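You operate a simulated robot arm through the tools that you are given. There is no shell and no other tool. Be economical: measure what you need, move in short steps, check, and stop when the job is done.

You are at the controls of a simulated robot arm. One attempt, no reset.

## Task
Put a scoop of plaster and the blue-handled jug's water in the grey bucket.
Fine: use the green scoop; shut the bin after; scoop and jug go back. Set down upright: green scoop, blue-handled jug.

Only the result counts: the job must be done as asked and must still hold three seconds after the hand-in. Knocking over, shifting, dropping, spilling or breaking anything else fails it.

## Robot
A 6-joint arm with a two-finger parallel gripper, fixed in place. Base frame: the origin is at the foot of the arm, x ahead of it, y to its left, z up; the work surface is at about z = 0.74. Units: m, degrees, N and s.
With the tool pointing down near the work surface it reaches from about 0.26 to 0.68 m from the base axis. Its first joint turns from -66.0 to 66.0 degrees. Payload 2.9 kg.
The TCP is the grasp point between the finger pads, 0.03 m short of the fingertips. In the tool frame z runs along the fingers and y along their closing line. The gripper opens to 0.11 m. The fingers are 0.02 m wide and 0.01 m thick; the gripper's body (0.048 by 0.112 m) begins 0.055 m behind the TCP.
Orientation is told as [roll, pitch, yaw] about the base's x, y, z axes, in that order, counted from this pose: with the fingers straight down and closing along the base's y, the tool's x points along the base's -x, its y along +y and its z along -z.

## Interface
- The arm moves only by the tool nudge_tool. Its arguments are lists of equal length, an entry for each row: "translation": the shift along the tool's x, y, z in m, a list of three; "turn": the turn, a rotation vector about the tool's x, y, z in degrees, a list of three; "jaw": the finger opening in m, from 0 to 0.11. In form: {"translation": [[x, y, z], ...], "turn": [[rx, ry, rz], ...], "jaw": [jaw, ...]}. A call has 1 to 20 rows; each row shifts and turns the commanded pose from where the row before left it, along the tool's axes as they then stand. Each row takes 0.2 s and may step no farther than 0.05 m and 8.6 degrees from the row before; otherwise, or with a gripper value out of range, the whole call is refused. Where a pose cannot be reached the arm comes as near as it can. A force on the tool above 70 N (or 10 N above the force at the start of the call, whichever is more), or a blocked arm, ends the call early, and 0.2 s more pass. The fingers move at their own pace (about 0.108 m/s each) and stop on an object; they squeeze with about 25 N. The grip force told is the motor's: it shows also when the fingers shut on nothing. Time passes only in rows, and 0.2 s behind the last, so rows that do not move let the fingers close. The reply holds the time, the measured pose of the TCP, the force on the tool along the base axes, the opening and the grip force, in the units named above and with some noise, with the torque about the TCP (base axes, N m) and any sound that the robot's microphone picked up.
- Cameras (640 x 400 px; columns grow to the right, rows downward): "scene" is fixed at [0.0495, 0.4184, 1.3833]; the picture's right is [-0.94, -0.33, 0.00], its down [-0.20, 0.57, -0.79] and it looks along [0.26, -0.75, -0.61] (base axes); focal length 266 px, centre (320, 200). "wrist" rides on the gripper at [0.072, 0.017, -0.103] in the tool frame; the picture's right is [-0.23, 0.97, 0.00], its down [-0.76, -0.18, -0.62] and it looks along [-0.61, -0.14, 0.78] (tool axes); focal length 222 px, centre (320, 200). There is no depth. A picture from a camera that has moved, and an enlarged one, comes with that camera's place and axes in the base frame and with its lens.
- grab_frame(camera): a new picture of that camera. The clock stands still meanwhile.
- inspect(camera, box): a new picture of the part [left, top, right, bottom] of that camera's present view, enlarged. The clock stands still meanwhile.
- finish_job(): hands the job in; it is judged then, once.

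Work in short steps. Places have to be worked out from the pictures, the camera data and where the tool is seen: move nearer, look again, correct. Check each grasp and each placing, and mend what went wrong. You have 120 turns and 68 pictures in all, those below and enlarged ones among them. Open the gripper and draw the arm clear of the work before you hand the job in, unless the task says otherwise; then end with one line.

The tools are called after "Request:" by a JSON object that holds its "method" and its "body". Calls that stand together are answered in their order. nudge_tool: Moves the arm, as the interface text tells. Its arguments: {"type":"object","properties":{"translation":{"type":"array","items":{"type":"array","items":{"type":"number"}}},"turn":{"type":"array","items":{"type":"array","items":{"type":"number"}}},"jaw":{"type":"array","items":{"type":"number"}}},"required":["translation","turn","jaw"]} The other tools are called the same way: grab_frame (camera) takes a picture; inspect (camera, box) takes an enlarged picture of a part of a camera's view; finish_job () hands the job in.

At the start:

```text
time_s: 0.0
position: [0.3416, -0.2765, 1.1946]
tool_rot: [0.1, 0.1, 0.0]
force: [-1.3, -0.5, 0.4]
moment: [-0.01, 0.04, 0.01]
gripper_width: 0.11
grip_force: 0.2
```

scene: 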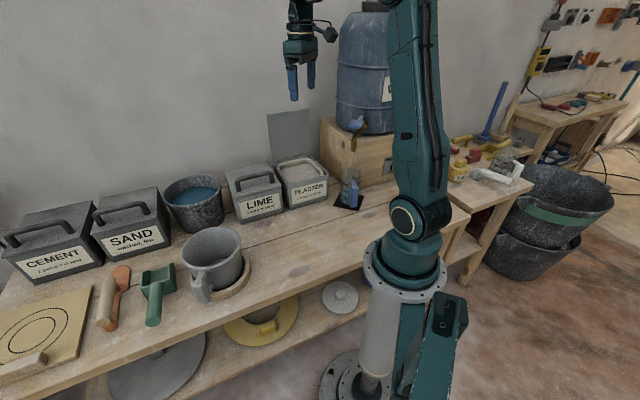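
wrist: 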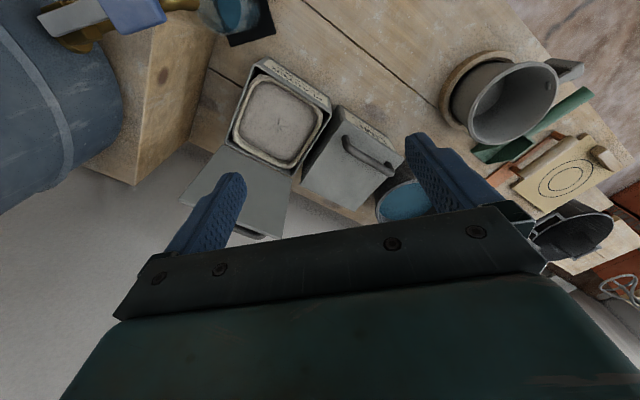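

I start with close looks at the bench to identify the jugs, scoop, bin and bucket.

Request:
{"method": "inspect", "body": {"camera": "scene", "box": [80, 140, 260, 340]}}

Request:
{"method": "inspect", "body": {"camera": "scene", "box": [220, 80, 420, 230]}}

Request:
{"method": "inspect", "body": {"camera": "scene", "box": [420, 60, 600, 260]}}

```text
2.00 times, centred on (170, 240) of scene
camera zoom: at [0.0495, 0.4184, 1.3833], right [-0.94, -0.33, 0.0], down [-0.2, 0.57, -0.79], along [0.26, -0.75, -0.61], focal length 531 px, centre (620, 120)
```

zoom: 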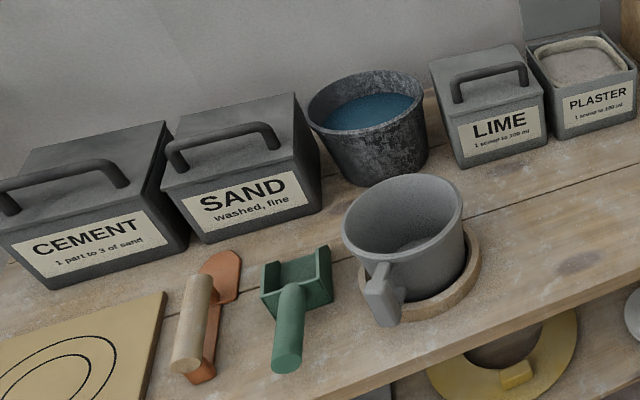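

```text
2.67 times, centred on (320, 155) of scene
camera zoom: at [0.0495, 0.4184, 1.3833], right [-0.94, -0.33, 0.0], down [-0.2, 0.57, -0.79], along [0.26, -0.75, -0.61], focal length 708 px, centre (320, 320)
```

zoom: 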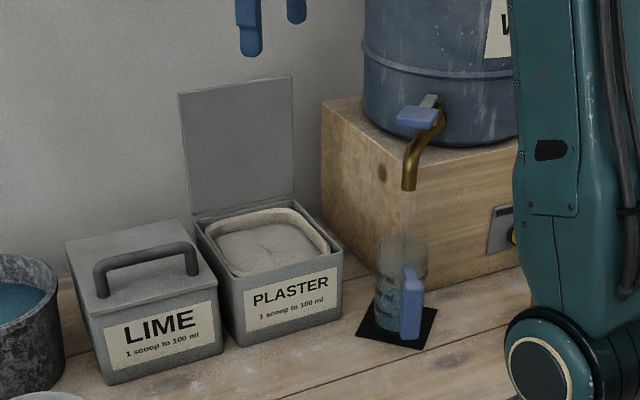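

```text
2.00 times, centred on (510, 160) of scene
camera zoom: at [0.0495, 0.4184, 1.3833], right [-0.94, -0.33, 0.0], down [-0.2, 0.57, -0.79], along [0.26, -0.75, -0.61], focal length 531 px, centre (-60, 280)
```

zoom: 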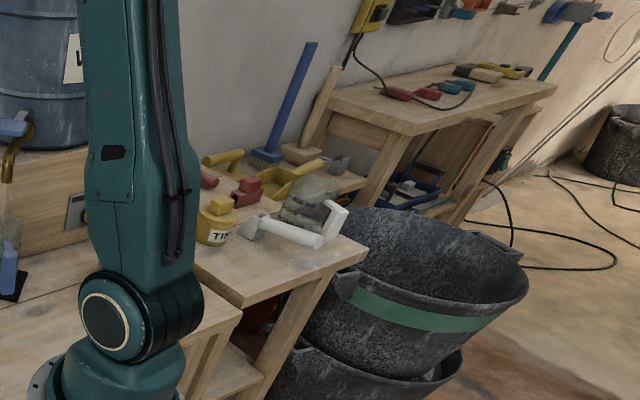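

The light-grey handled pail on the wooden ring at about (0.46, 0.07) is the grey bucket. The jug is at about (0.21, -0.38), the open plaster bin at about (0.43, -0.45), and the green scoop at about (0.58, 0.19). I'll move over to look at the scoop and bucket.

Request:
{"method": "nudge_tool", "body": {"translation": [[-0.00727, 0.0433, 0.02], [-0.00727, 0.0433, 0.02], [-0.00727, 0.0433, 0.02], [-0.00727, 0.0433, 0.02], [-0.00727, 0.0433, 0.02], [-0.00727, 0.0433, 0.02], [-0.00727, 0.0433, 0.02], [-0.00727, 0.0433, 0.02], [-0.00727, 0.0433, 0.02], [-0.00727, 0.0433, 0.02], [-0.00727, 0.0433, 0.02]], "turn": [[0, 0, 0], [0, 0, 0], [0, 0, 0], [0, 0, 0], [0, 0, 0], [0, 0, 0], [0, 0, 0], [0, 0, 0], [0, 0, 0], [0, 0, 0], [0, 0, 0]], "jaw": [0.11, 0.11, 0.11, 0.11, 0.11, 0.11, 0.11, 0.11, 0.11, 0.11, 0.11]}}

Request:
{"method": "grab_frame", "body": {"camera": "wrist"}}

```text
time_s: 2.4
position: [0.4204, 0.2005, 0.9769]
tool_rot: [-0.1, 0.0, 0.0]
force: [0.9, -0.4, 1.0]
moment: [-0.01, -0.01, -0.04]
gripper_width: 0.1098
grip_force: 0.0
```

```text
62 pictures are left
camera wrist: at [0.3492, 0.2175, 1.08], right [0.23, 0.97, 0.0], down [0.76, -0.18, 0.62], along [0.61, -0.14, -0.78], focal length 222 px, centre (320, 200)
```

wrist: 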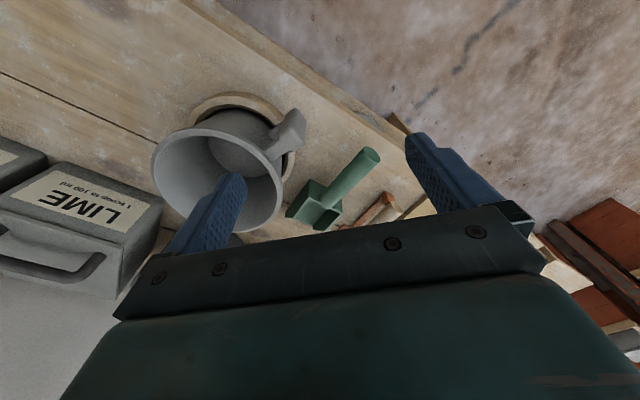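

The pose estimates agree: the scoop runs from its handle end at about (0.525, 0.255) to its blade at about (0.62, 0.15). I'll enlarge it to get the shape.

Request:
{"method": "inspect", "body": {"camera": "wrist", "box": [260, 120, 420, 240]}}

Request:
{"method": "inspect", "body": {"camera": "scene", "box": [130, 250, 200, 330]}}

```text
3.33 times, centred on (340, 180) of wrist
camera zoom: at [0.3492, 0.2175, 1.08], right [0.23, 0.97, 0.0], down [0.76, -0.18, 0.62], along [0.61, -0.14, -0.78], focal length 740 px, centre (253, 267)
```

zoom: 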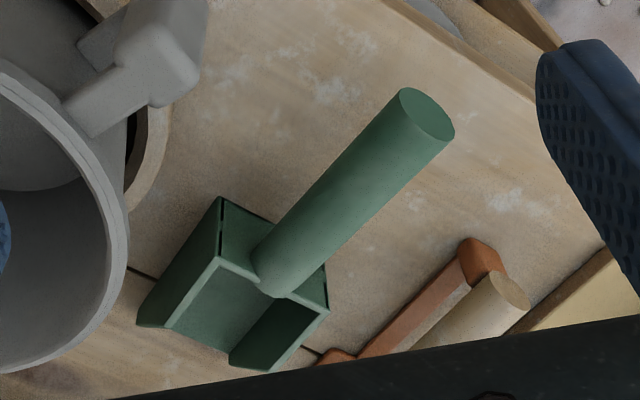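

```text
5.00 times, centred on (165, 290) of scene
camera zoom: at [0.0495, 0.4184, 1.3833], right [-0.94, -0.33, 0.0], down [-0.2, 0.57, -0.79], along [0.26, -0.75, -0.61], focal length 1328 px, centre (1095, -250)
```

zoom: 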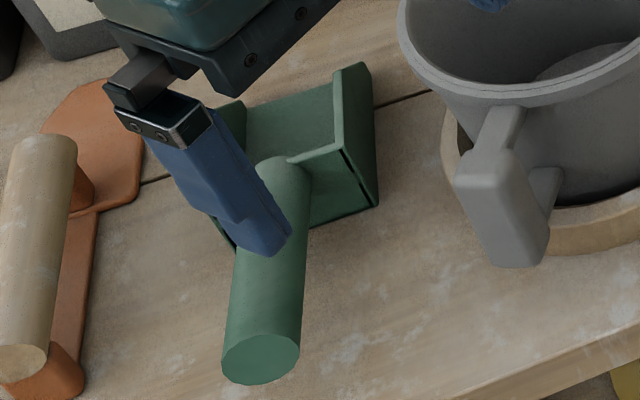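

The scoop handle rises about 15° from the back wall at about (0.586, 0.175, 0.78) to its end at about (0.495, 0.254, 0.816), pointing near -43° yaw. I turn the tool to match with a 30° forward lean and go to a pre-grasp point.

Request:
{"method": "nudge_tool", "body": {"translation": [[0, 0, 0], [0, 0, 0], [0, 0, 0], [0, 0, 0], [0, 0, 0], [0, 0, 0], [0, 0, 0], [0, 0, 0], [0, 0, 0], [0, 0, 0], [0.0037, 0.0313, 0.0287], [0.0037, 0.0313, 0.0287], [0.0037, 0.0313, 0.0287]], "turn": [[0, 0, 7.17], [0, 0, 7.17], [0, 0, 7.17], [0, 0, 7.17], [0, 0, 7.17], [0, 0, 7.17], [0, -7.5, 0], [0, -7.5, 0], [0, -7.5, 0], [0, -7.5, 0], [0, 0, 0], [0, 0, 0], [0, 0, 0]], "jaw": [0.11, 0.11, 0.11, 0.11, 0.11, 0.11, 0.11, 0.11, 0.11, 0.11, 0.11, 0.11, 0.11]}}

Request:
{"method": "grab_frame", "body": {"camera": "wrist"}}

Request:
{"method": "inspect", "body": {"camera": "scene", "box": [110, 220, 230, 330]}}

```text
time_s: 5.2
position: [0.5084, 0.2472, 0.8945]
tool_rot: [0.0, -30.1, -43.0]
force: [0.6, -0.5, -0.6]
moment: [-0.03, -0.02, -0.02]
gripper_width: 0.1101
grip_force: 0.0
```

```text
59 pictures are left
camera wrist: at [0.4381, 0.3375, 0.9494], right [0.81, 0.58, 0.11], down [0.13, -0.37, 0.92], along [0.57, -0.73, -0.37], focal length 222 px, centre (320, 200)
```

wrist: 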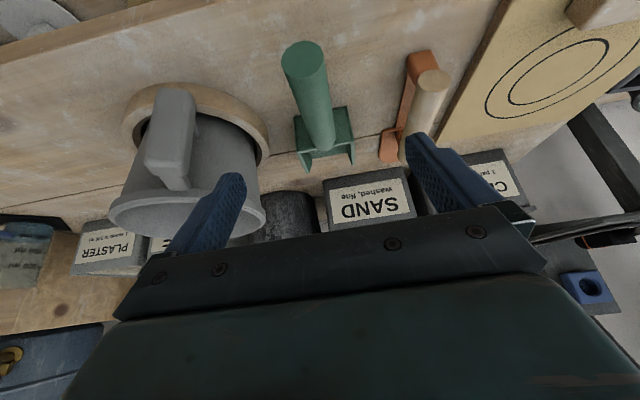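

```text
3.64 times, centred on (170, 275) of scene
camera zoom: at [0.0495, 0.4184, 1.3833], right [-0.94, -0.33, 0.0], down [-0.2, 0.57, -0.79], along [0.26, -0.75, -0.61], focal length 966 px, centre (866, -73)
```

zoom: 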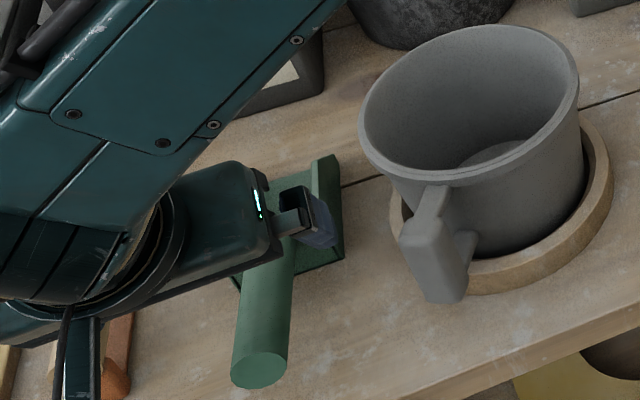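

The handle sits slightly off the tool's centre plane; I'll enlarge it to refine its axis.

Request:
{"method": "inspect", "body": {"camera": "wrist", "box": [264, 30, 384, 180]}}

```text
2.67 times, centred on (324, 105) of wrist
camera zoom: at [0.4381, 0.3375, 0.9494], right [0.81, 0.58, 0.11], down [0.13, -0.37, 0.92], along [0.57, -0.73, -0.37], focal length 592 px, centre (309, 453)
```

zoom: 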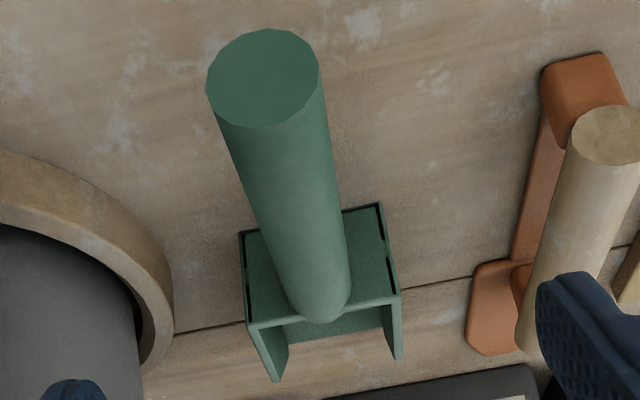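

The refined back wall centre is (0.5865, 0.1715), with axis yaw -45° and a handle about 27 mm thick. I move down onto the handle, about 45 mm behind the back wall.

Request:
{"method": "nudge_tool", "body": {"translation": [[-0.0042, 0.0017, 0.0], [0, 0, 0.03], [0, 0, 0.03], [0, 0, 0.03], [0, 0, 0.03]], "turn": [[1.0, 0, 1.73], [0, 0, 0], [0, 0, 0], [0, 0, 0], [0, 0, 0]], "jaw": [0.08, 0.08, 0.08, 0.08, 0.08]}}

Request:
{"method": "grab_frame", "body": {"camera": "wrist"}}

Request:
{"method": "inspect", "body": {"camera": "scene", "box": [110, 220, 230, 330]}}

```text
time_s: 6.4
position: [0.5564, 0.2023, 0.7941]
tool_rot: [-0.1, -29.9, -45.0]
force: [-0.9, 0.3, -0.4]
moment: [0.0, 0.03, 0.0]
gripper_width: 0.0802
grip_force: 0.1
```

```text
56 pictures are left
camera wrist: at [0.488, 0.296, 0.8485], right [0.83, 0.55, 0.11], down [0.12, -0.37, 0.92], along [0.55, -0.75, -0.37], focal length 222 px, centre (320, 200)
```

wrist: 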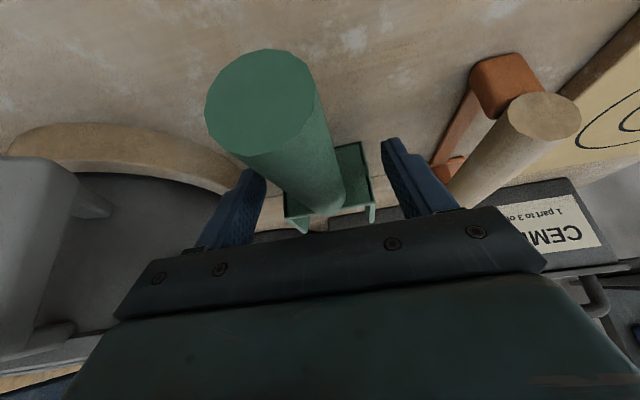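

```text
3.64 times, centred on (170, 275) of scene
camera zoom: at [0.0495, 0.4184, 1.3833], right [-0.94, -0.33, 0.0], down [-0.2, 0.57, -0.79], along [0.26, -0.75, -0.61], focal length 966 px, centre (866, -73)
```

zoom: 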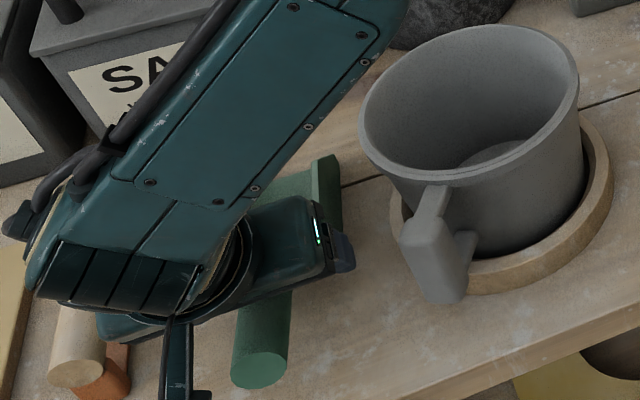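

The fingers straddle the handle cleanly, so I close.

Request:
{"method": "nudge_tool", "body": {"translation": [[0, 0, 0], [0, 0, 0], [0, 0, 0], [0, 0, 0]], "turn": [[0, 0, 0], [0, 0, 0], [0, 0, 0], [0, 0, 0]], "jaw": [0.0, 0.0, 0.0, 0.0]}}

```text
time_s: 7.4
position: [0.5552, 0.2031, 0.7946]
tool_rot: [0.0, -29.9, -45.0]
force: [0.9, 0.5, -0.6]
moment: [-0.02, 0.0, 0.0]
gripper_width: 0.0298
grip_force: 25.3
```

The grip holds at 30 mm. I lift straight up and look.

Request:
{"method": "nudge_tool", "body": {"translation": [[0.01, 0, -0.0173], [0.02, 0, -0.0346], [0.0225, 0, -0.039], [0.0225, 0, -0.039], [0.0225, 0, -0.039]], "turn": [[0, 0, 0], [0, 0, 0], [0, 0, 0], [0, 0, 0], [0, 0, 0]], "jaw": [0.0, 0.0, 0.0, 0.0, 0.0]}}

Request:
{"method": "grab_frame", "body": {"camera": "scene"}}

Request:
{"method": "grab_frame", "body": {"camera": "wrist"}}

```text
time_s: 8.6
position: [0.4371, 0.3228, 0.892]
tool_rot: [0.0, -30.0, -45.1]
force: [0.2, 0.6, -1.5]
moment: [0.04, 0.07, 0.03]
gripper_width: 0.03
grip_force: 25.0
```

```text
54 pictures are left
```

scene: 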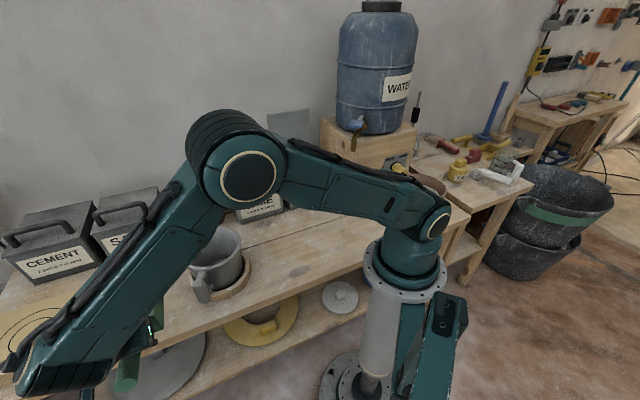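

```text
53 pictures are left
camera wrist: at [0.3689, 0.4158, 0.9465], right [0.83, 0.55, 0.11], down [0.12, -0.37, 0.92], along [0.55, -0.75, -0.37], focal length 222 px, centre (320, 200)
```

wrist: 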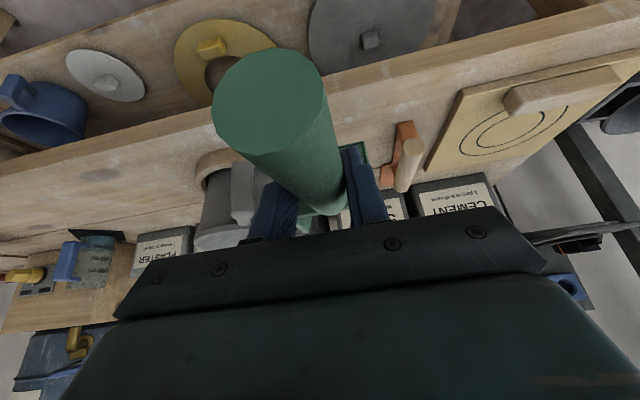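

My lift's tool-x sign was off, so the arm also backed up. It was harmless, and the scoop is held firmly. The whole bench is aligned at -45°, so I raise the scoop and carry it along the bench toward the plaster bin.

Request:
{"method": "nudge_tool", "body": {"translation": [[-0.0411, -0.0171, -0.0037], [-0.0411, -0.0171, -0.0037], [-0.0411, -0.0171, -0.0037], [-0.0411, -0.0171, -0.0037], [-0.0411, -0.0171, -0.0037], [-0.0411, -0.0171, -0.0037], [-0.0411, -0.0171, -0.0037], [-0.0411, -0.0171, -0.0037], [0, -0.0475, 0], [0, -0.0475, 0], [0, -0.0475, 0], [0, -0.0475, 0], [0, -0.0475, 0], [0, -0.0475, 0], [0, -0.0475, 0], [0, -0.0475, 0]], "turn": [[0, 0, 0], [0, 0, 0], [0, 0, 0], [0, 0, 0], [0, 0, 0], [0, 0, 0], [0, 0, 0], [0, 0, 0], [0, 0, 0], [0, 0, 0], [0, 0, 0], [0, 0, 0], [0, 0, 0], [0, 0, 0], [0, 0, 0], [0, 0, 0]], "jaw": [0, 0, 0, 0, 0, 0, 0, 0, 0, 0, 0, 0, 0, 0, 0, 0]}}

Request:
{"method": "grab_frame", "body": {"camera": "scene"}}

Request:
{"method": "grab_frame", "body": {"camera": "wrist"}}

```text
time_s: 12.0
position: [0.2623, -0.2337, 1.0809]
tool_rot: [0.0, -30.1, -45.0]
force: [0.6, 0.1, -0.7]
moment: [0.06, 0.06, 0.03]
gripper_width: 0.0298
grip_force: 25.2
```

```text
52 pictures are left
```

scene: 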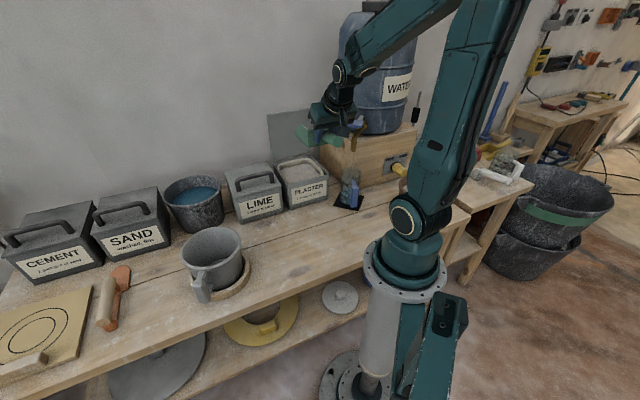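

```text
51 pictures are left
camera wrist: at [0.1944, -0.1407, 1.1356], right [0.83, 0.55, 0.11], down [0.12, -0.37, 0.92], along [0.55, -0.75, -0.37], focal length 222 px, centre (320, 200)
```

wrist: 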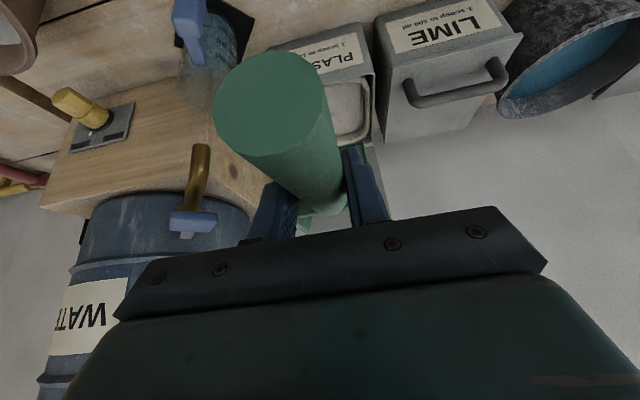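

The scoop is held well. I tilt the tool upright and sidestep to get an unobstructed view into the plaster bin and the lid.

Request:
{"method": "nudge_tool", "body": {"translation": [[0, 0.03, 0], [0, 0.03, 0], [0, 0.03, 0], [0, 0.03, 0]], "turn": [[0, 7.5, 0], [0, 7.5, 0], [0, 7.5, 0], [0, 7.5, 0]], "jaw": [0, 0, 0, 0]}}

Request:
{"method": "grab_frame", "body": {"camera": "wrist"}}

```text
time_s: 13.0
position: [0.3464, -0.1504, 1.0828]
tool_rot: [0.0, 0.1, -45.0]
force: [0.6, -0.5, -0.7]
moment: [0.03, 0.05, -0.05]
gripper_width: 0.0297
grip_force: 24.8
```

```text
50 pictures are left
camera wrist: at [0.3089, -0.0857, 1.1866], right [0.85, 0.53, 0.0], down [0.41, -0.67, 0.62], along [0.33, -0.53, -0.78], focal length 222 px, centre (320, 200)
```

wrist: 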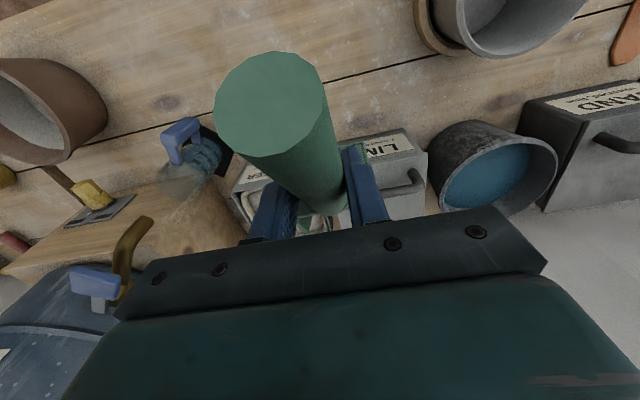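

The scoop hides the bin from here; the fixed camera should see it, so I enlarge that.

Request:
{"method": "inspect", "body": {"camera": "scene", "box": [255, 95, 375, 225]}}

```text
3.08 times, centred on (315, 160) of scene
camera zoom: at [0.0495, 0.4184, 1.3833], right [-0.94, -0.33, 0.0], down [-0.2, 0.57, -0.79], along [0.26, -0.75, -0.61], focal length 817 px, centre (335, 323)
```

zoom: 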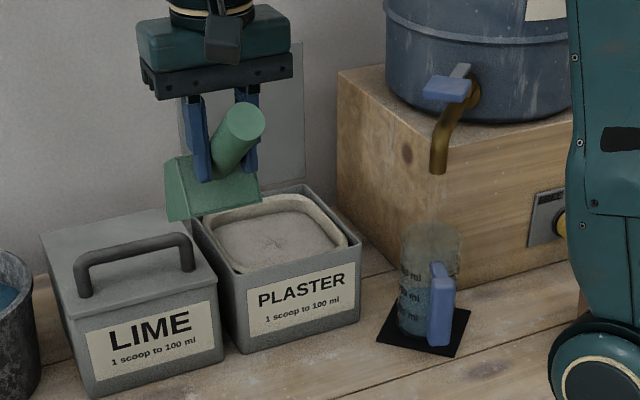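

The bin's rim is near z = 0.82, with its front at outward distance s ≈ 0.49, where s = (x - y)/√2. The plaster centre is at about s = 0.58 and lateral w = (x + y)/√2 ≈ 0.02. I move the scoop above it, nose-down 40°, and check.

Request:
{"method": "nudge_tool", "body": {"translation": [[-0.0423, -0.04, 0], [-0.0423, -0.04, 0], [-0.0423, -0.04, 0], [0, 0, 0], [0, 0, 0], [-0.0058, 0, 0.0328], [-0.0058, 0, 0.0328], [-0.0058, 0, 0.0328]], "turn": [[0, 0, 0], [0, 0, 0], [0, 0, 0], [0, 5, 0], [0, 5, 0], [0, 0, 0], [0, 0, 0], [0, 0, 0]], "jaw": [0, 0, 0, 0, 0, 0, 0, 0]}}

Request:
{"method": "inspect", "body": {"camera": "scene", "box": [245, 75, 375, 225]}}

Request:
{"method": "grab_frame", "body": {"camera": "wrist"}}

```text
refused: row 1 steps farther than a row can; nothing moved
```

```text
2.67 times, centred on (310, 150) of scene
camera zoom: at [0.0495, 0.4184, 1.3833], right [-0.94, -0.33, 0.0], down [-0.2, 0.57, -0.79], along [0.26, -0.75, -0.61], focal length 708 px, centre (347, 333)
```

zoom: 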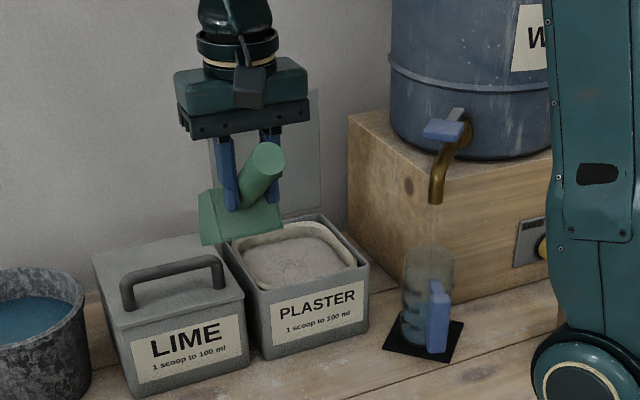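

```text
47 pictures are left
camera wrist: at [0.3089, -0.0857, 1.1866], right [0.85, 0.53, 0.0], down [0.41, -0.67, 0.62], along [0.33, -0.53, -0.78], focal length 222 px, centre (320, 200)
```

wrist: 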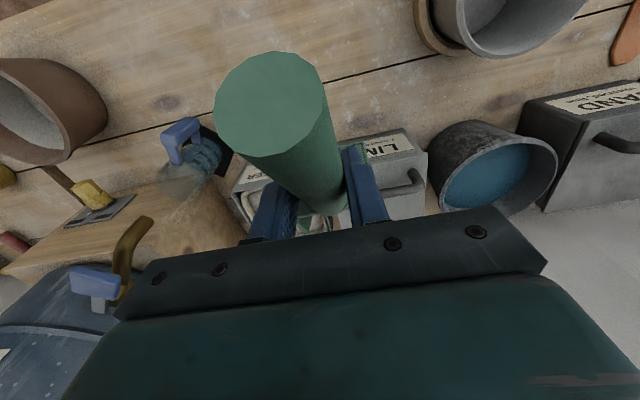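

The row step was too long, so nothing moved. I'll redo it with smaller steps.

Request:
{"method": "nudge_tool", "body": {"translation": [[-0.0318, -0.03, 0], [-0.0318, -0.03, 0], [-0.0318, -0.03, 0], [-0.0318, -0.03, 0], [0, 0, 0], [0, 0, 0], [-0.0058, 0, 0.0328], [-0.0058, 0, 0.0328], [-0.0058, 0, 0.0328]], "turn": [[0, 0, 0], [0, 0, 0], [0, 0, 0], [0, 0, 0], [0, 5, 0], [0, 5, 0], [0, 0, 0], [0, 0, 0], [0, 0, 0]], "jaw": [0, 0, 0, 0, 0, 0, 0, 0, 0]}}

Request:
{"method": "inspect", "body": {"camera": "scene", "box": [245, 75, 375, 225]}}

Request:
{"method": "grab_frame", "body": {"camera": "wrist"}}

```text
time_s: 15.0
position: [0.3523, -0.3241, 0.98]
tool_rot: [0.0, 10.0, -45.1]
force: [0.3, 0.4, -1.1]
moment: [0.05, 0.06, -0.01]
gripper_width: 0.0297
grip_force: 24.6
```

```text
2.67 times, centred on (310, 150) of scene
camera zoom: at [0.0495, 0.4184, 1.3833], right [-0.94, -0.33, 0.0], down [-0.2, 0.57, -0.79], along [0.26, -0.75, -0.61], focal length 708 px, centre (347, 333)
```

zoom: 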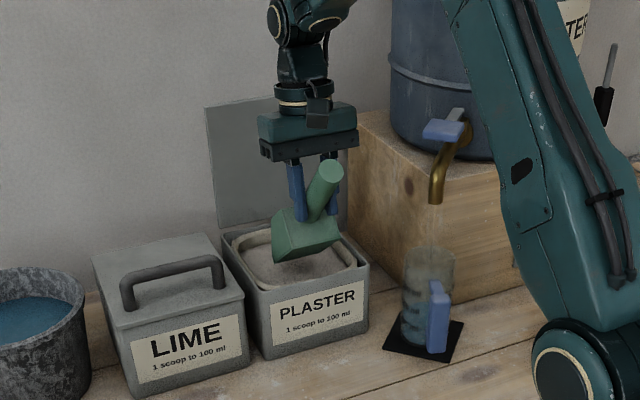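

```text
45 pictures are left
camera wrist: at [0.3271, -0.2743, 1.0963], right [0.85, 0.53, -0.04], down [0.48, -0.73, 0.48], along [0.23, -0.43, -0.88], focal length 222 px, centre (320, 200)
```

wrist: 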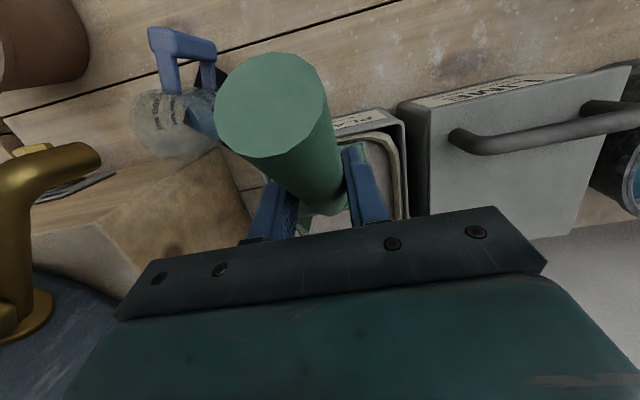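

The scoop's lip is centred over the plaster. I plunge about 7 cm down and watch the force.

Request:
{"method": "nudge_tool", "body": {"translation": [[-0.0035, 0, 0.0197], [-0.0035, 0, 0.0197], [-0.0026, 0, 0.0148], [-0.0026, 0, 0.0148]], "turn": [[0, 0, 0], [0, 0, 0], [0, 0, 0], [0, 0, 0]], "jaw": [0, 0, 0, 0]}}

Request:
{"method": "inspect", "body": {"camera": "scene", "box": [270, 125, 340, 215]}}

```text
time_s: 16.0
position: [0.3545, -0.3262, 0.9111]
tool_rot: [-0.1, 9.7, -45.0]
force: [6.5, -8.8, 2.3]
moment: [-0.57, -0.5, 0.04]
gripper_width: 0.0296
grip_force: 25.1
```

```text
4.44 times, centred on (305, 170) of scene
camera zoom: at [0.0496, 0.4182, 1.3834], right [-0.94, -0.33, 0.0], down [-0.2, 0.57, -0.79], along [0.26, -0.75, -0.61], focal length 1180 px, centre (387, 333)
```

zoom: 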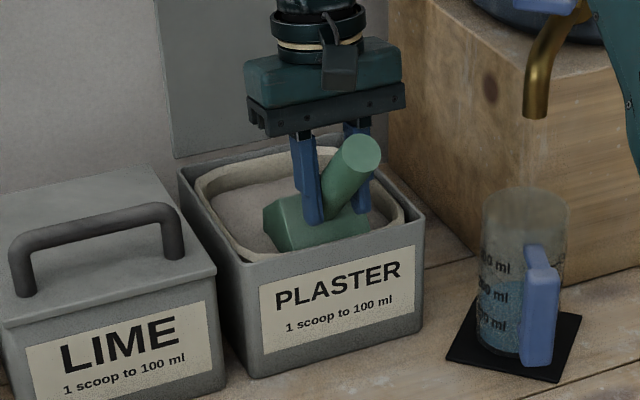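

The roughly 11 N outward push means the scoop's underside is touching the front rim. I shift outward and swing the scoop through the plaster toward level.

Request:
{"method": "nudge_tool", "body": {"translation": [[-0.0158, 0, -0.0028], [-0.005, 0, 0.0052], [-0.0046, 0, 0.0067], [-0.007, 0, 0.008], [-0.0072, 0, 0.0097]], "turn": [[0, 0, 0], [0, -5, 0], [0, -5, 0], [0, -5, 0], [0, -5, 0]], "jaw": [0, 0, 0, 0, 0]}}

Request:
{"method": "inspect", "body": {"camera": "scene", "box": [270, 125, 340, 215]}}

```text
time_s: 17.2
position: [0.3799, -0.3515, 0.8812]
tool_rot: [0.1, -10.1, -45.0]
force: [0.8, 0.3, -1.1]
moment: [0.05, 0.06, 0.02]
gripper_width: 0.0299
grip_force: 24.8
```

```text
4.44 times, centred on (305, 170) of scene
camera zoom: at [0.0495, 0.4184, 1.3833], right [-0.94, -0.33, 0.0], down [-0.2, 0.57, -0.79], along [0.26, -0.75, -0.61], focal length 1180 px, centre (387, 333)
```

zoom: 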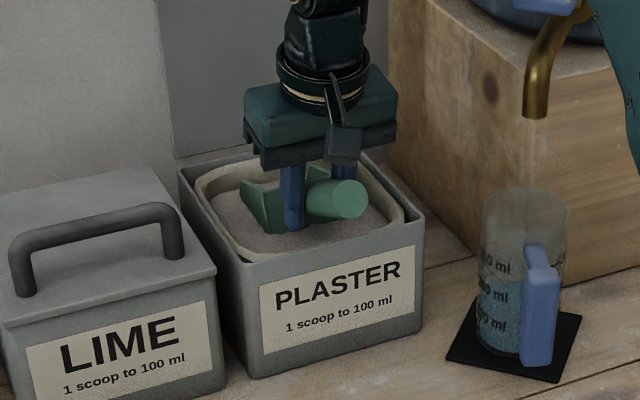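

There's no contact force and the scoop is in the plaster. Next I level it and raise it slowly.

Request:
{"method": "nudge_tool", "body": {"translation": [[0.0053, 0, 0.0011], [0.0053, 0, 0.0011], [0.0053, 0, 0.0011], [-0.0042, 0, -0.0091], [-0.005, 0, -0.0087], [-0.0109, 0, -0.0168], [-0.0109, 0, -0.0168], [-0.0109, 0, -0.0168]], "turn": [[0, -5, 0], [0, -5, 0], [0, -5, 0], [0, -5, 0], [0, -3, 0], [0, 0, 0], [0, 0, 0], [0, 0, 0]], "jaw": [0, 0, 0, 0, 0, 0, 0, 0]}}

Request:
{"method": "inspect", "body": {"camera": "scene", "box": [270, 105, 350, 215]}}

```text
time_s: 19.0
position: [0.3707, -0.3428, 0.9558]
tool_rot: [0.0, -33.1, -45.0]
force: [-1.7, 2.5, -2.1]
moment: [0.21, 0.29, 0.06]
gripper_width: 0.0296
grip_force: 25.1
```

```text
3.64 times, centred on (310, 160) of scene
camera zoom: at [0.0495, 0.4184, 1.3833], right [-0.94, -0.33, 0.0], down [-0.2, 0.57, -0.79], along [0.26, -0.75, -0.61], focal length 966 px, centre (356, 346)
```

zoom: 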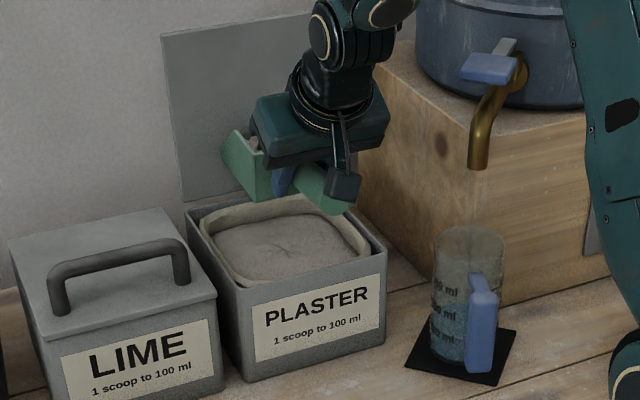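

Plaster is visible in the scoop and the load is up by about 1 N. The 3 N inward force suggests the tip brushes the lid, so I back away a little, then raise it.

Request:
{"method": "nudge_tool", "body": {"translation": [[0.0168, 0, -0.0109], [0.0168, 0, -0.0109], [0.0168, 0, -0.0109], [-0.0163, 0, -0.0252], [-0.0163, 0, -0.0252], [-0.0163, 0, -0.0252], [-0.0163, 0, -0.0252]], "turn": [[0, 0, 0], [0, 0, 0], [0, 0, 0], [0, 0, 0], [0, 0, 0], [0, 0, 0], [0, 0, 0]], "jaw": [0, 0, 0, 0, 0, 0, 0]}}

Request:
{"method": "grab_frame", "body": {"camera": "scene"}}

Request:
{"method": "grab_frame", "body": {"camera": "wrist"}}

```text
time_s: 20.6
position: [0.3267, -0.3002, 1.075]
tool_rot: [0.0, -33.0, -44.9]
force: [0.3, -0.1, -1.3]
moment: [0.08, 0.05, -0.03]
gripper_width: 0.0297
grip_force: 25.0
```

```text
41 pictures are left
```

scene: 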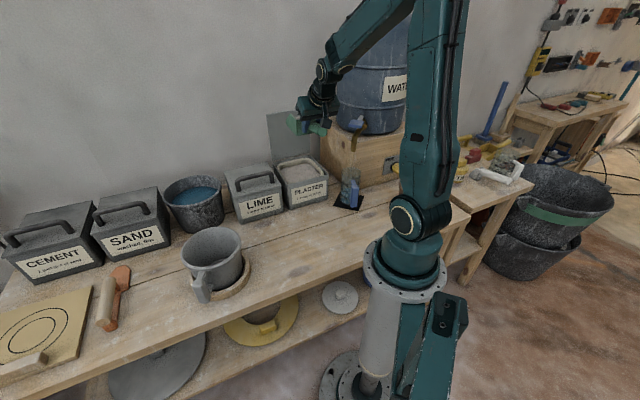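

```text
40 pictures are left
camera wrist: at [0.2568, -0.2042, 1.1234], right [0.82, 0.55, 0.12], down [0.09, -0.34, 0.94], along [0.56, -0.76, -0.33], focal length 222 px, centre (320, 200)
```

wrist: 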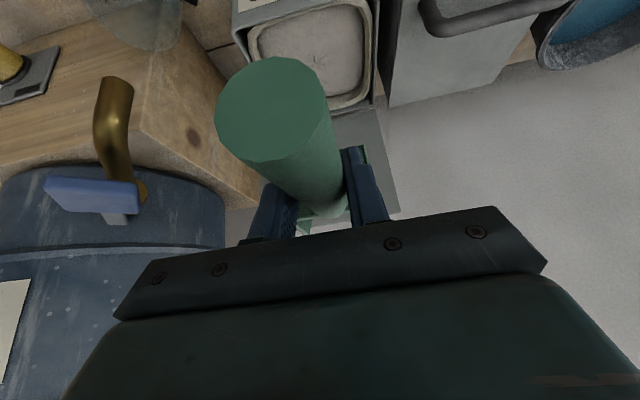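

I zoom in to verify the scoop's contents.

Request:
{"method": "inspect", "body": {"camera": "scene", "box": [275, 85, 345, 145]}}

```text
6.67 times, centred on (310, 115) of scene
camera zoom: at [0.0495, 0.4184, 1.3833], right [-0.94, -0.33, 0.0], down [-0.2, 0.57, -0.79], along [0.26, -0.75, -0.61], focal length 1770 px, centre (387, 767)
```

zoom: 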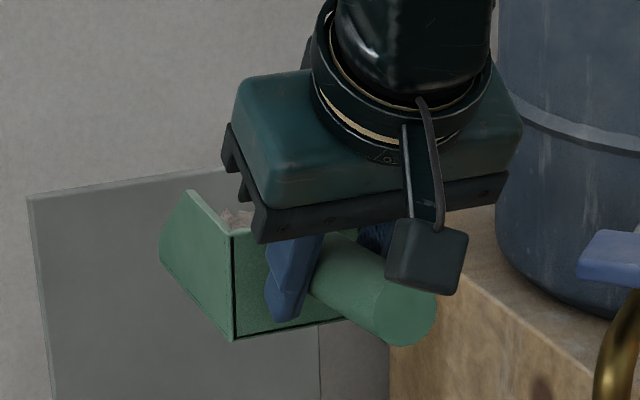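

The scoop is loaded. I carry it level to the bucket at about s = 0.274, w = 0.377, with the rim near z = 0.87, so that the lip will be over it.

Request:
{"method": "nudge_tool", "body": {"translation": [[0.00968, 0.01279, -0.00629], [0.01936, 0.02557, -0.01257], [0.01936, 0.02557, -0.01257], [0.01936, 0.02557, -0.01257], [0.01936, 0.02557, -0.01257], [0.01936, 0.02557, -0.01257], [0.01936, 0.02557, -0.01257], [0.01936, 0.02557, -0.01257], [0.01936, 0.02557, -0.01257], [0.01936, 0.02557, -0.01257], [0.01936, 0.02557, -0.01257], [0.01936, 0.02557, -0.01257], [0.01936, 0.02557, -0.01257], [0.01936, 0.02557, -0.01257], [0.00968, 0.01279, -0.00629]], "turn": [[0, 0, 0], [0, 0, 0], [0, 0, 0], [0, 0, 0], [0, 0, 0], [0, 0, 0], [0, 0, 0], [0, 0, 0], [0, 0, 0], [0, 0, 0], [0, 0, 0], [0, 0, 0], [0, 0, 0], [0, 0, 0], [0, 0, 0]], "jaw": [0, 0, 0, 0, 0, 0, 0, 0, 0, 0, 0, 0, 0, 0, 0]}}

Request:
{"method": "grab_frame", "body": {"camera": "scene"}}

```text
time_s: 23.8
position: [0.3516, 0.1835, 1.0745]
tool_rot: [0.0, -32.9, -45.1]
force: [-0.3, -0.3, -0.8]
moment: [0.03, 0.08, 0.02]
gripper_width: 0.0297
grip_force: 25.0
```

```text
38 pictures are left
```

scene: 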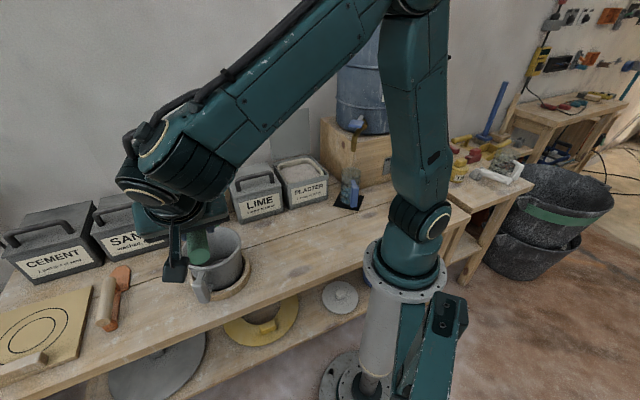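

The load looks intact over the bucket. I lower to just above the rim and check the alignment.

Request:
{"method": "nudge_tool", "body": {"translation": [[0.0136, 0, 0.021], [0.0136, 0, 0.021], [0.0136, 0, 0.021], [0.0136, 0, 0.021]], "turn": [[0, 0, 0], [0, 0, 0], [0, 0, 0], [0, 0, 0]], "jaw": [0, 0, 0, 0]}}

Request:
{"method": "grab_frame", "body": {"camera": "wrist"}}

Request:
{"method": "inspect", "body": {"camera": "scene", "box": [140, 190, 270, 320]}}

```text
time_s: 24.8
position: [0.3517, 0.1828, 0.9755]
tool_rot: [0.1, -33.0, -45.1]
force: [0.7, -0.8, -1.4]
moment: [0.01, 0.05, -0.02]
gripper_width: 0.0296
grip_force: 25.1
```

```text
37 pictures are left
camera wrist: at [0.2821, 0.2781, 1.0233], right [0.82, 0.55, 0.12], down [0.09, -0.34, 0.94], along [0.56, -0.76, -0.33], focal length 222 px, centre (320, 200)
```

wrist: 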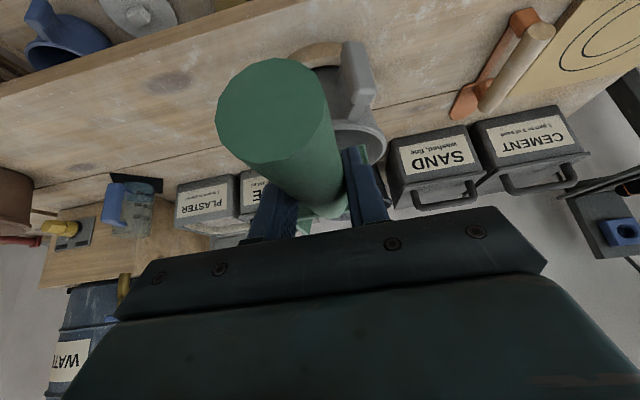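

```text
3.08 times, centred on (205, 255) of scene
camera zoom: at [0.0495, 0.4184, 1.3833], right [-0.94, -0.33, 0.0], down [-0.2, 0.57, -0.79], along [0.26, -0.75, -0.61], focal length 817 px, centre (674, 31)
```

zoom: 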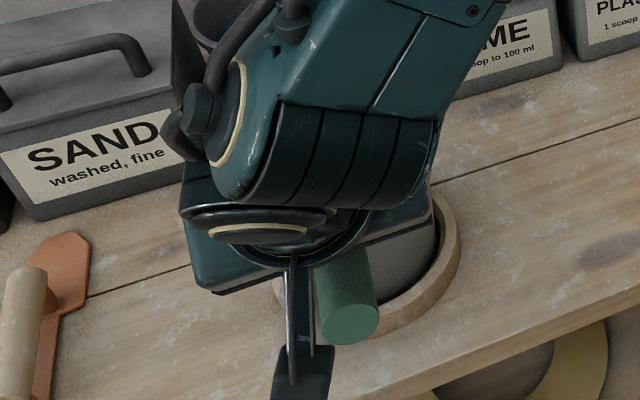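

The bucket's right rim edge works out to w ≈ 0.45, so its centre is near w = 0.377, matching the scoop. Now I tip progressively, holding the lip over the bucket's centre.

Request:
{"method": "nudge_tool", "body": {"translation": [[-0.0159, 0, -0.01], [-0.0165, 0, -0.01], [-0.017, 0, -0.0095], [-0.0176, 0, -0.0097], [-0.0181, 0, -0.0095]], "turn": [[0, 8, 0], [0, 8, 0], [0, 8, 0], [0, 8, 0], [0, 8, 0]], "jaw": [0, 0, 0, 0, 0]}}

Request:
{"method": "grab_frame", "body": {"camera": "wrist"}}

```text
time_s: 26.0
position: [0.3981, 0.1358, 1.0448]
tool_rot: [-0.1, 7.1, -45.0]
force: [-0.4, 0.4, -1.1]
moment: [0.03, 0.0, 0.0]
gripper_width: 0.0293
grip_force: 25.1
```

```text
35 pictures are left
camera wrist: at [0.3691, 0.1904, 1.1577], right [0.85, 0.53, -0.03], down [0.46, -0.71, 0.53], along [0.26, -0.46, -0.85], focal length 222 px, centre (320, 200)
```

wrist: 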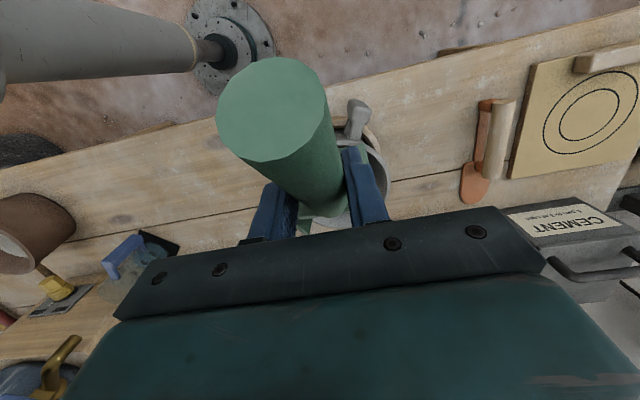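

The pose is as planned. I continue the tip to about 77° nose-down and dwell there.

Request:
{"method": "nudge_tool", "body": {"translation": [[-0.0187, 0, -0.0095], [-0.0192, 0, -0.0096], [-0.0198, 0, -0.0098], [-0.0203, 0, -0.0101], [-0.0207, 0, -0.0103], [0, 0, 0], [0, 0, 0], [0, 0, 0]], "turn": [[0, 8, 0], [0, 8, 0], [0, 8, 0], [0, 8, 0], [0, 8, 0], [0, 0, 0], [0, 0, 0], [0, 0, 0]], "jaw": [0, 0, 0, 0, 0, 0, 0, 0]}}

Request:
{"method": "grab_frame", "body": {"camera": "scene"}}

```text
time_s: 27.8
position: [0.401, 0.0777, 0.9877]
tool_rot: [0.2, 46.7, -45.0]
force: [-0.1, 1.1, -1.1]
moment: [-0.04, -0.04, 0.01]
gripper_width: 0.0297
grip_force: 24.6
out of reach, approached as far as the arm can: row 3, 4, 5
```

```text
34 pictures are left
```

scene: 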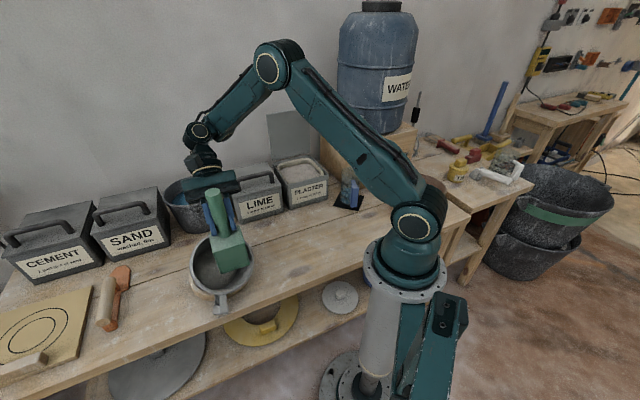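

The arm couldn't reach the last rows and sagged into the bucket area. I inspect the bucket closely before moving.

Request:
{"method": "inspect", "body": {"camera": "scene", "box": [150, 180, 280, 320]}}

Request:
{"method": "grab_frame", "body": {"camera": "wrist"}}

```text
2.86 times, centred on (215, 250) of scene
camera zoom: at [0.0495, 0.4184, 1.3833], right [-0.94, -0.33, 0.0], down [-0.2, 0.57, -0.79], along [0.26, -0.75, -0.61], focal length 759 px, centre (620, 57)
```

zoom: 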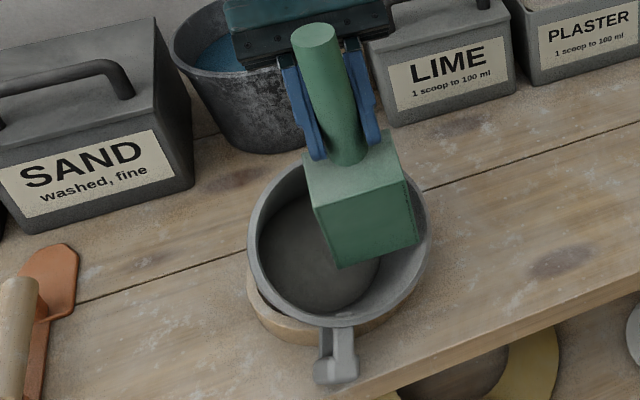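

```text
32 pictures are left
camera wrist: at [0.4307, 0.0714, 1.1111], right [0.8, 0.58, -0.16], down [0.56, -0.82, -0.13], along [-0.21, 0.01, -0.98], focal length 222 px, centre (320, 200)
```

wrist: 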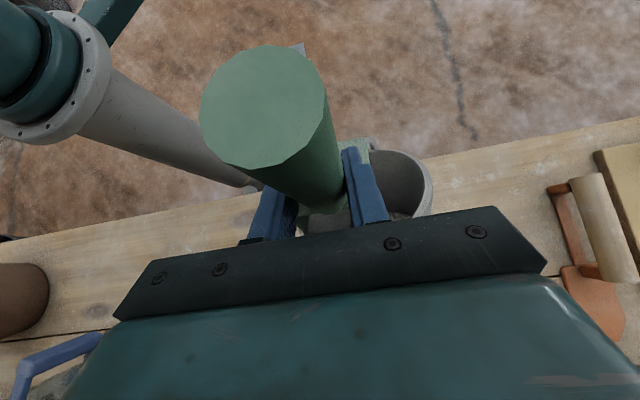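

The sagging scoop pushed the bucket forward and it now leans on its ring. The scoop is still inside it, so I unwind the tilt in small turns to ease out the way it came, checking as I go.

Request:
{"method": "nudge_tool", "body": {"translation": [[0, 0, 0], [0, 0, 0]], "turn": [[0, -3, 0], [0, -3, 0]], "jaw": [0, 0]}}

Request:
{"method": "inspect", "body": {"camera": "scene", "box": [150, 180, 280, 320]}}

```text
time_s: 28.4
position: [0.4015, 0.0777, 0.9879]
tool_rot: [0.0, 41.0, -45.0]
force: [-0.3, -0.1, -0.7]
moment: [-0.05, -0.03, -0.01]
gripper_width: 0.0296
grip_force: 25.3
```

```text
2.86 times, centred on (215, 250) of scene
camera zoom: at [0.0495, 0.4184, 1.3833], right [-0.94, -0.33, 0.0], down [-0.2, 0.57, -0.79], along [0.26, -0.75, -0.61], focal length 759 px, centre (620, 57)
```

zoom: 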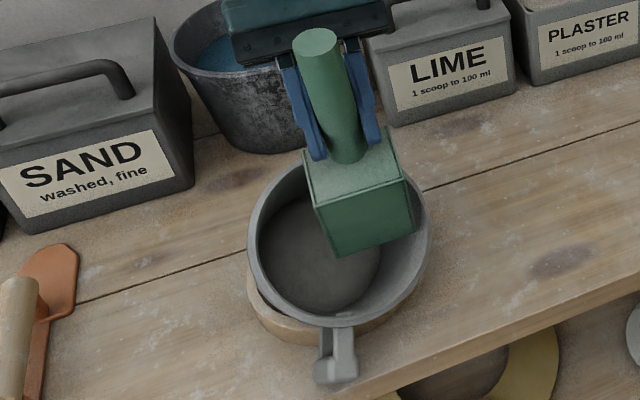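

The bucket now sits still, apparently slid forward half off its ring, and the scoop isn't loading it. I withdraw the scoop straight up without touching the walls, then look inside.

Request:
{"method": "nudge_tool", "body": {"translation": [[0.0323, 0, -0.0117], [0.0296, 0, -0.0129], [0.027, 0, -0.0147], [0.0156, 0, -0.0368], [0.0156, 0, -0.0368]], "turn": [[0, -6, 0], [0, -6, 0], [0, -6, 0], [0, 0, 0], [0, 0, 0]], "jaw": [0, 0, 0, 0, 0]}}

Request:
{"method": "inspect", "body": {"camera": "scene", "box": [150, 180, 280, 320]}}

```text
time_s: 29.6
position: [0.3653, 0.1119, 1.1493]
tool_rot: [0.1, 22.8, -45.0]
force: [-1.0, -0.4, 0.0]
moment: [-0.02, 0.0, 0.01]
gripper_width: 0.0295
grip_force: 25.1
```

```text
2.86 times, centred on (215, 250) of scene
camera zoom: at [0.0495, 0.4184, 1.3833], right [-0.94, -0.33, 0.0], down [-0.2, 0.57, -0.79], along [0.26, -0.75, -0.61], focal length 759 px, centre (620, 57)
```

zoom: 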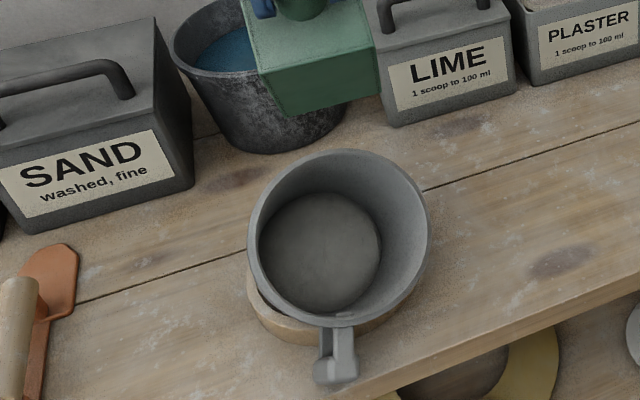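

I can't see obvious plaster in the bucket, so I check both inside the bucket and the scoop.

Request:
{"method": "inspect", "body": {"camera": "scene", "box": [185, 225, 245, 305]}}

Request:
{"method": "grab_frame", "body": {"camera": "wrist"}}

```text
5.00 times, centred on (215, 265) of scene
camera zoom: at [0.0495, 0.4184, 1.3833], right [-0.94, -0.33, 0.0], down [-0.2, 0.57, -0.79], along [0.26, -0.75, -0.61], focal length 1328 px, centre (845, -125)
```

zoom: 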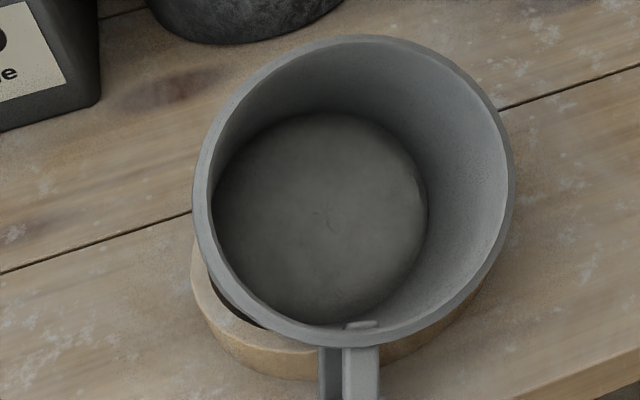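

```text
28 pictures are left
camera wrist: at [0.3589, 0.1437, 1.274], right [0.84, 0.54, -0.09], down [0.54, -0.79, 0.28], along [0.08, -0.28, -0.96], focal length 222 px, centre (320, 200)
```

wrist: 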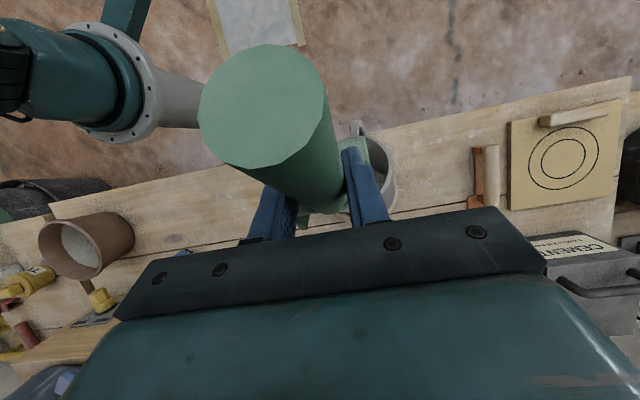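

The disc in the bucket shows the same cracked texture as the plaster, so it's in. I'll return the scoop first and re-seat the bucket with a free gripper afterwards. I level the scoop and move it over its original place.

Request:
{"method": "nudge_tool", "body": {"translation": [[0, 0, 0], [0, 0, 0], [0, 0, 0], [0, 0, 0], [0, 0, 0], [0, 0, 0], [0, 0, 0], [0.0023, 0.0331, 0.0273], [0.0023, 0.0331, 0.0273], [0.0023, 0.0331, 0.0273], [0.0023, 0.0331, 0.0273], [0.0023, 0.0331, 0.0273], [0.0023, 0.0331, 0.0273], [0, 0, 0]], "turn": [[0, -7.54, 0], [0, -7.54, 0], [0, -7.54, 0], [0, -7.54, 0], [0, -7.54, 0], [0, -7.54, 0], [0, -7.54, 0], [0, 0, 0], [0, 0, 0], [0, 0, 0], [0, 0, 0], [0, 0, 0], [0, 0, 0], [0, 0, 0]], "jaw": [0, 0, 0, 0, 0, 0, 0, 0, 0, 0, 0, 0, 0, 0]}}

Request:
{"method": "inspect", "body": {"camera": "scene", "box": [100, 190, 260, 330]}}

```text
time_s: 32.6
position: [0.5545, 0.2039, 0.9997]
tool_rot: [-0.1, -29.7, -45.1]
force: [0.3, 0.0, -1.4]
moment: [0.07, 0.05, 0.03]
gripper_width: 0.0296
grip_force: 25.4
```

```text
2.86 times, centred on (180, 260) of scene
camera zoom: at [0.0495, 0.4184, 1.3833], right [-0.94, -0.33, 0.0], down [-0.2, 0.57, -0.79], along [0.26, -0.75, -0.61], focal length 759 px, centre (720, 29)
```

zoom: 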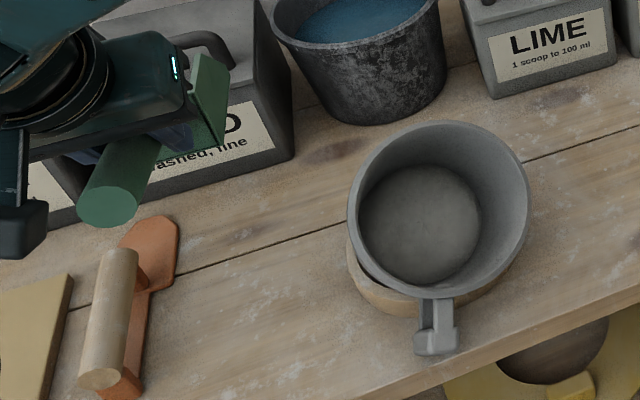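

The plaster is clearly visible in the bucket. I lower the scoop to its original resting spot.

Request:
{"method": "nudge_tool", "body": {"translation": [[0.018, 0, 0.0312], [0.018, 0, 0.0312], [0.018, 0, 0.0312], [0.018, 0, 0.0312], [0.018, 0, 0.0312], [0.006, 0, 0.0104], [0.0055, 0, 0.0095], [0, 0, 0]], "turn": [[0, 0, 0], [0, 0, 0], [0, 0, 0], [0, 0, 0], [0, 0, 0], [0, 0, 0], [0, 0, 0], [0, 0, 0]], "jaw": [0, 0, 0, 0, 0, 0, 0, 0]}}

Request:
{"method": "inspect", "body": {"camera": "scene", "box": [100, 190, 260, 330]}}

```text
time_s: 34.4
position: [0.554, 0.2047, 0.7989]
tool_rot: [0.1, -29.9, -45.1]
force: [-2.0, 0.1, 5.2]
moment: [-0.74, -0.31, -0.21]
gripper_width: 0.0297
grip_force: 24.8
```

```text
2.86 times, centred on (180, 260) of scene
camera zoom: at [0.0493, 0.4184, 1.3833], right [-0.94, -0.33, 0.0], down [-0.2, 0.57, -0.79], along [0.26, -0.75, -0.61], focal length 759 px, centre (720, 29)
```

zoom: 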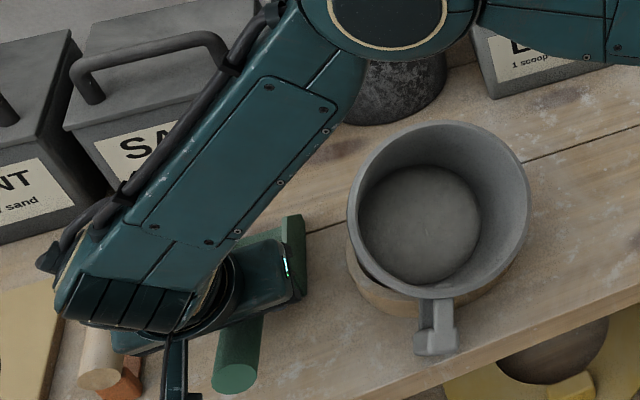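

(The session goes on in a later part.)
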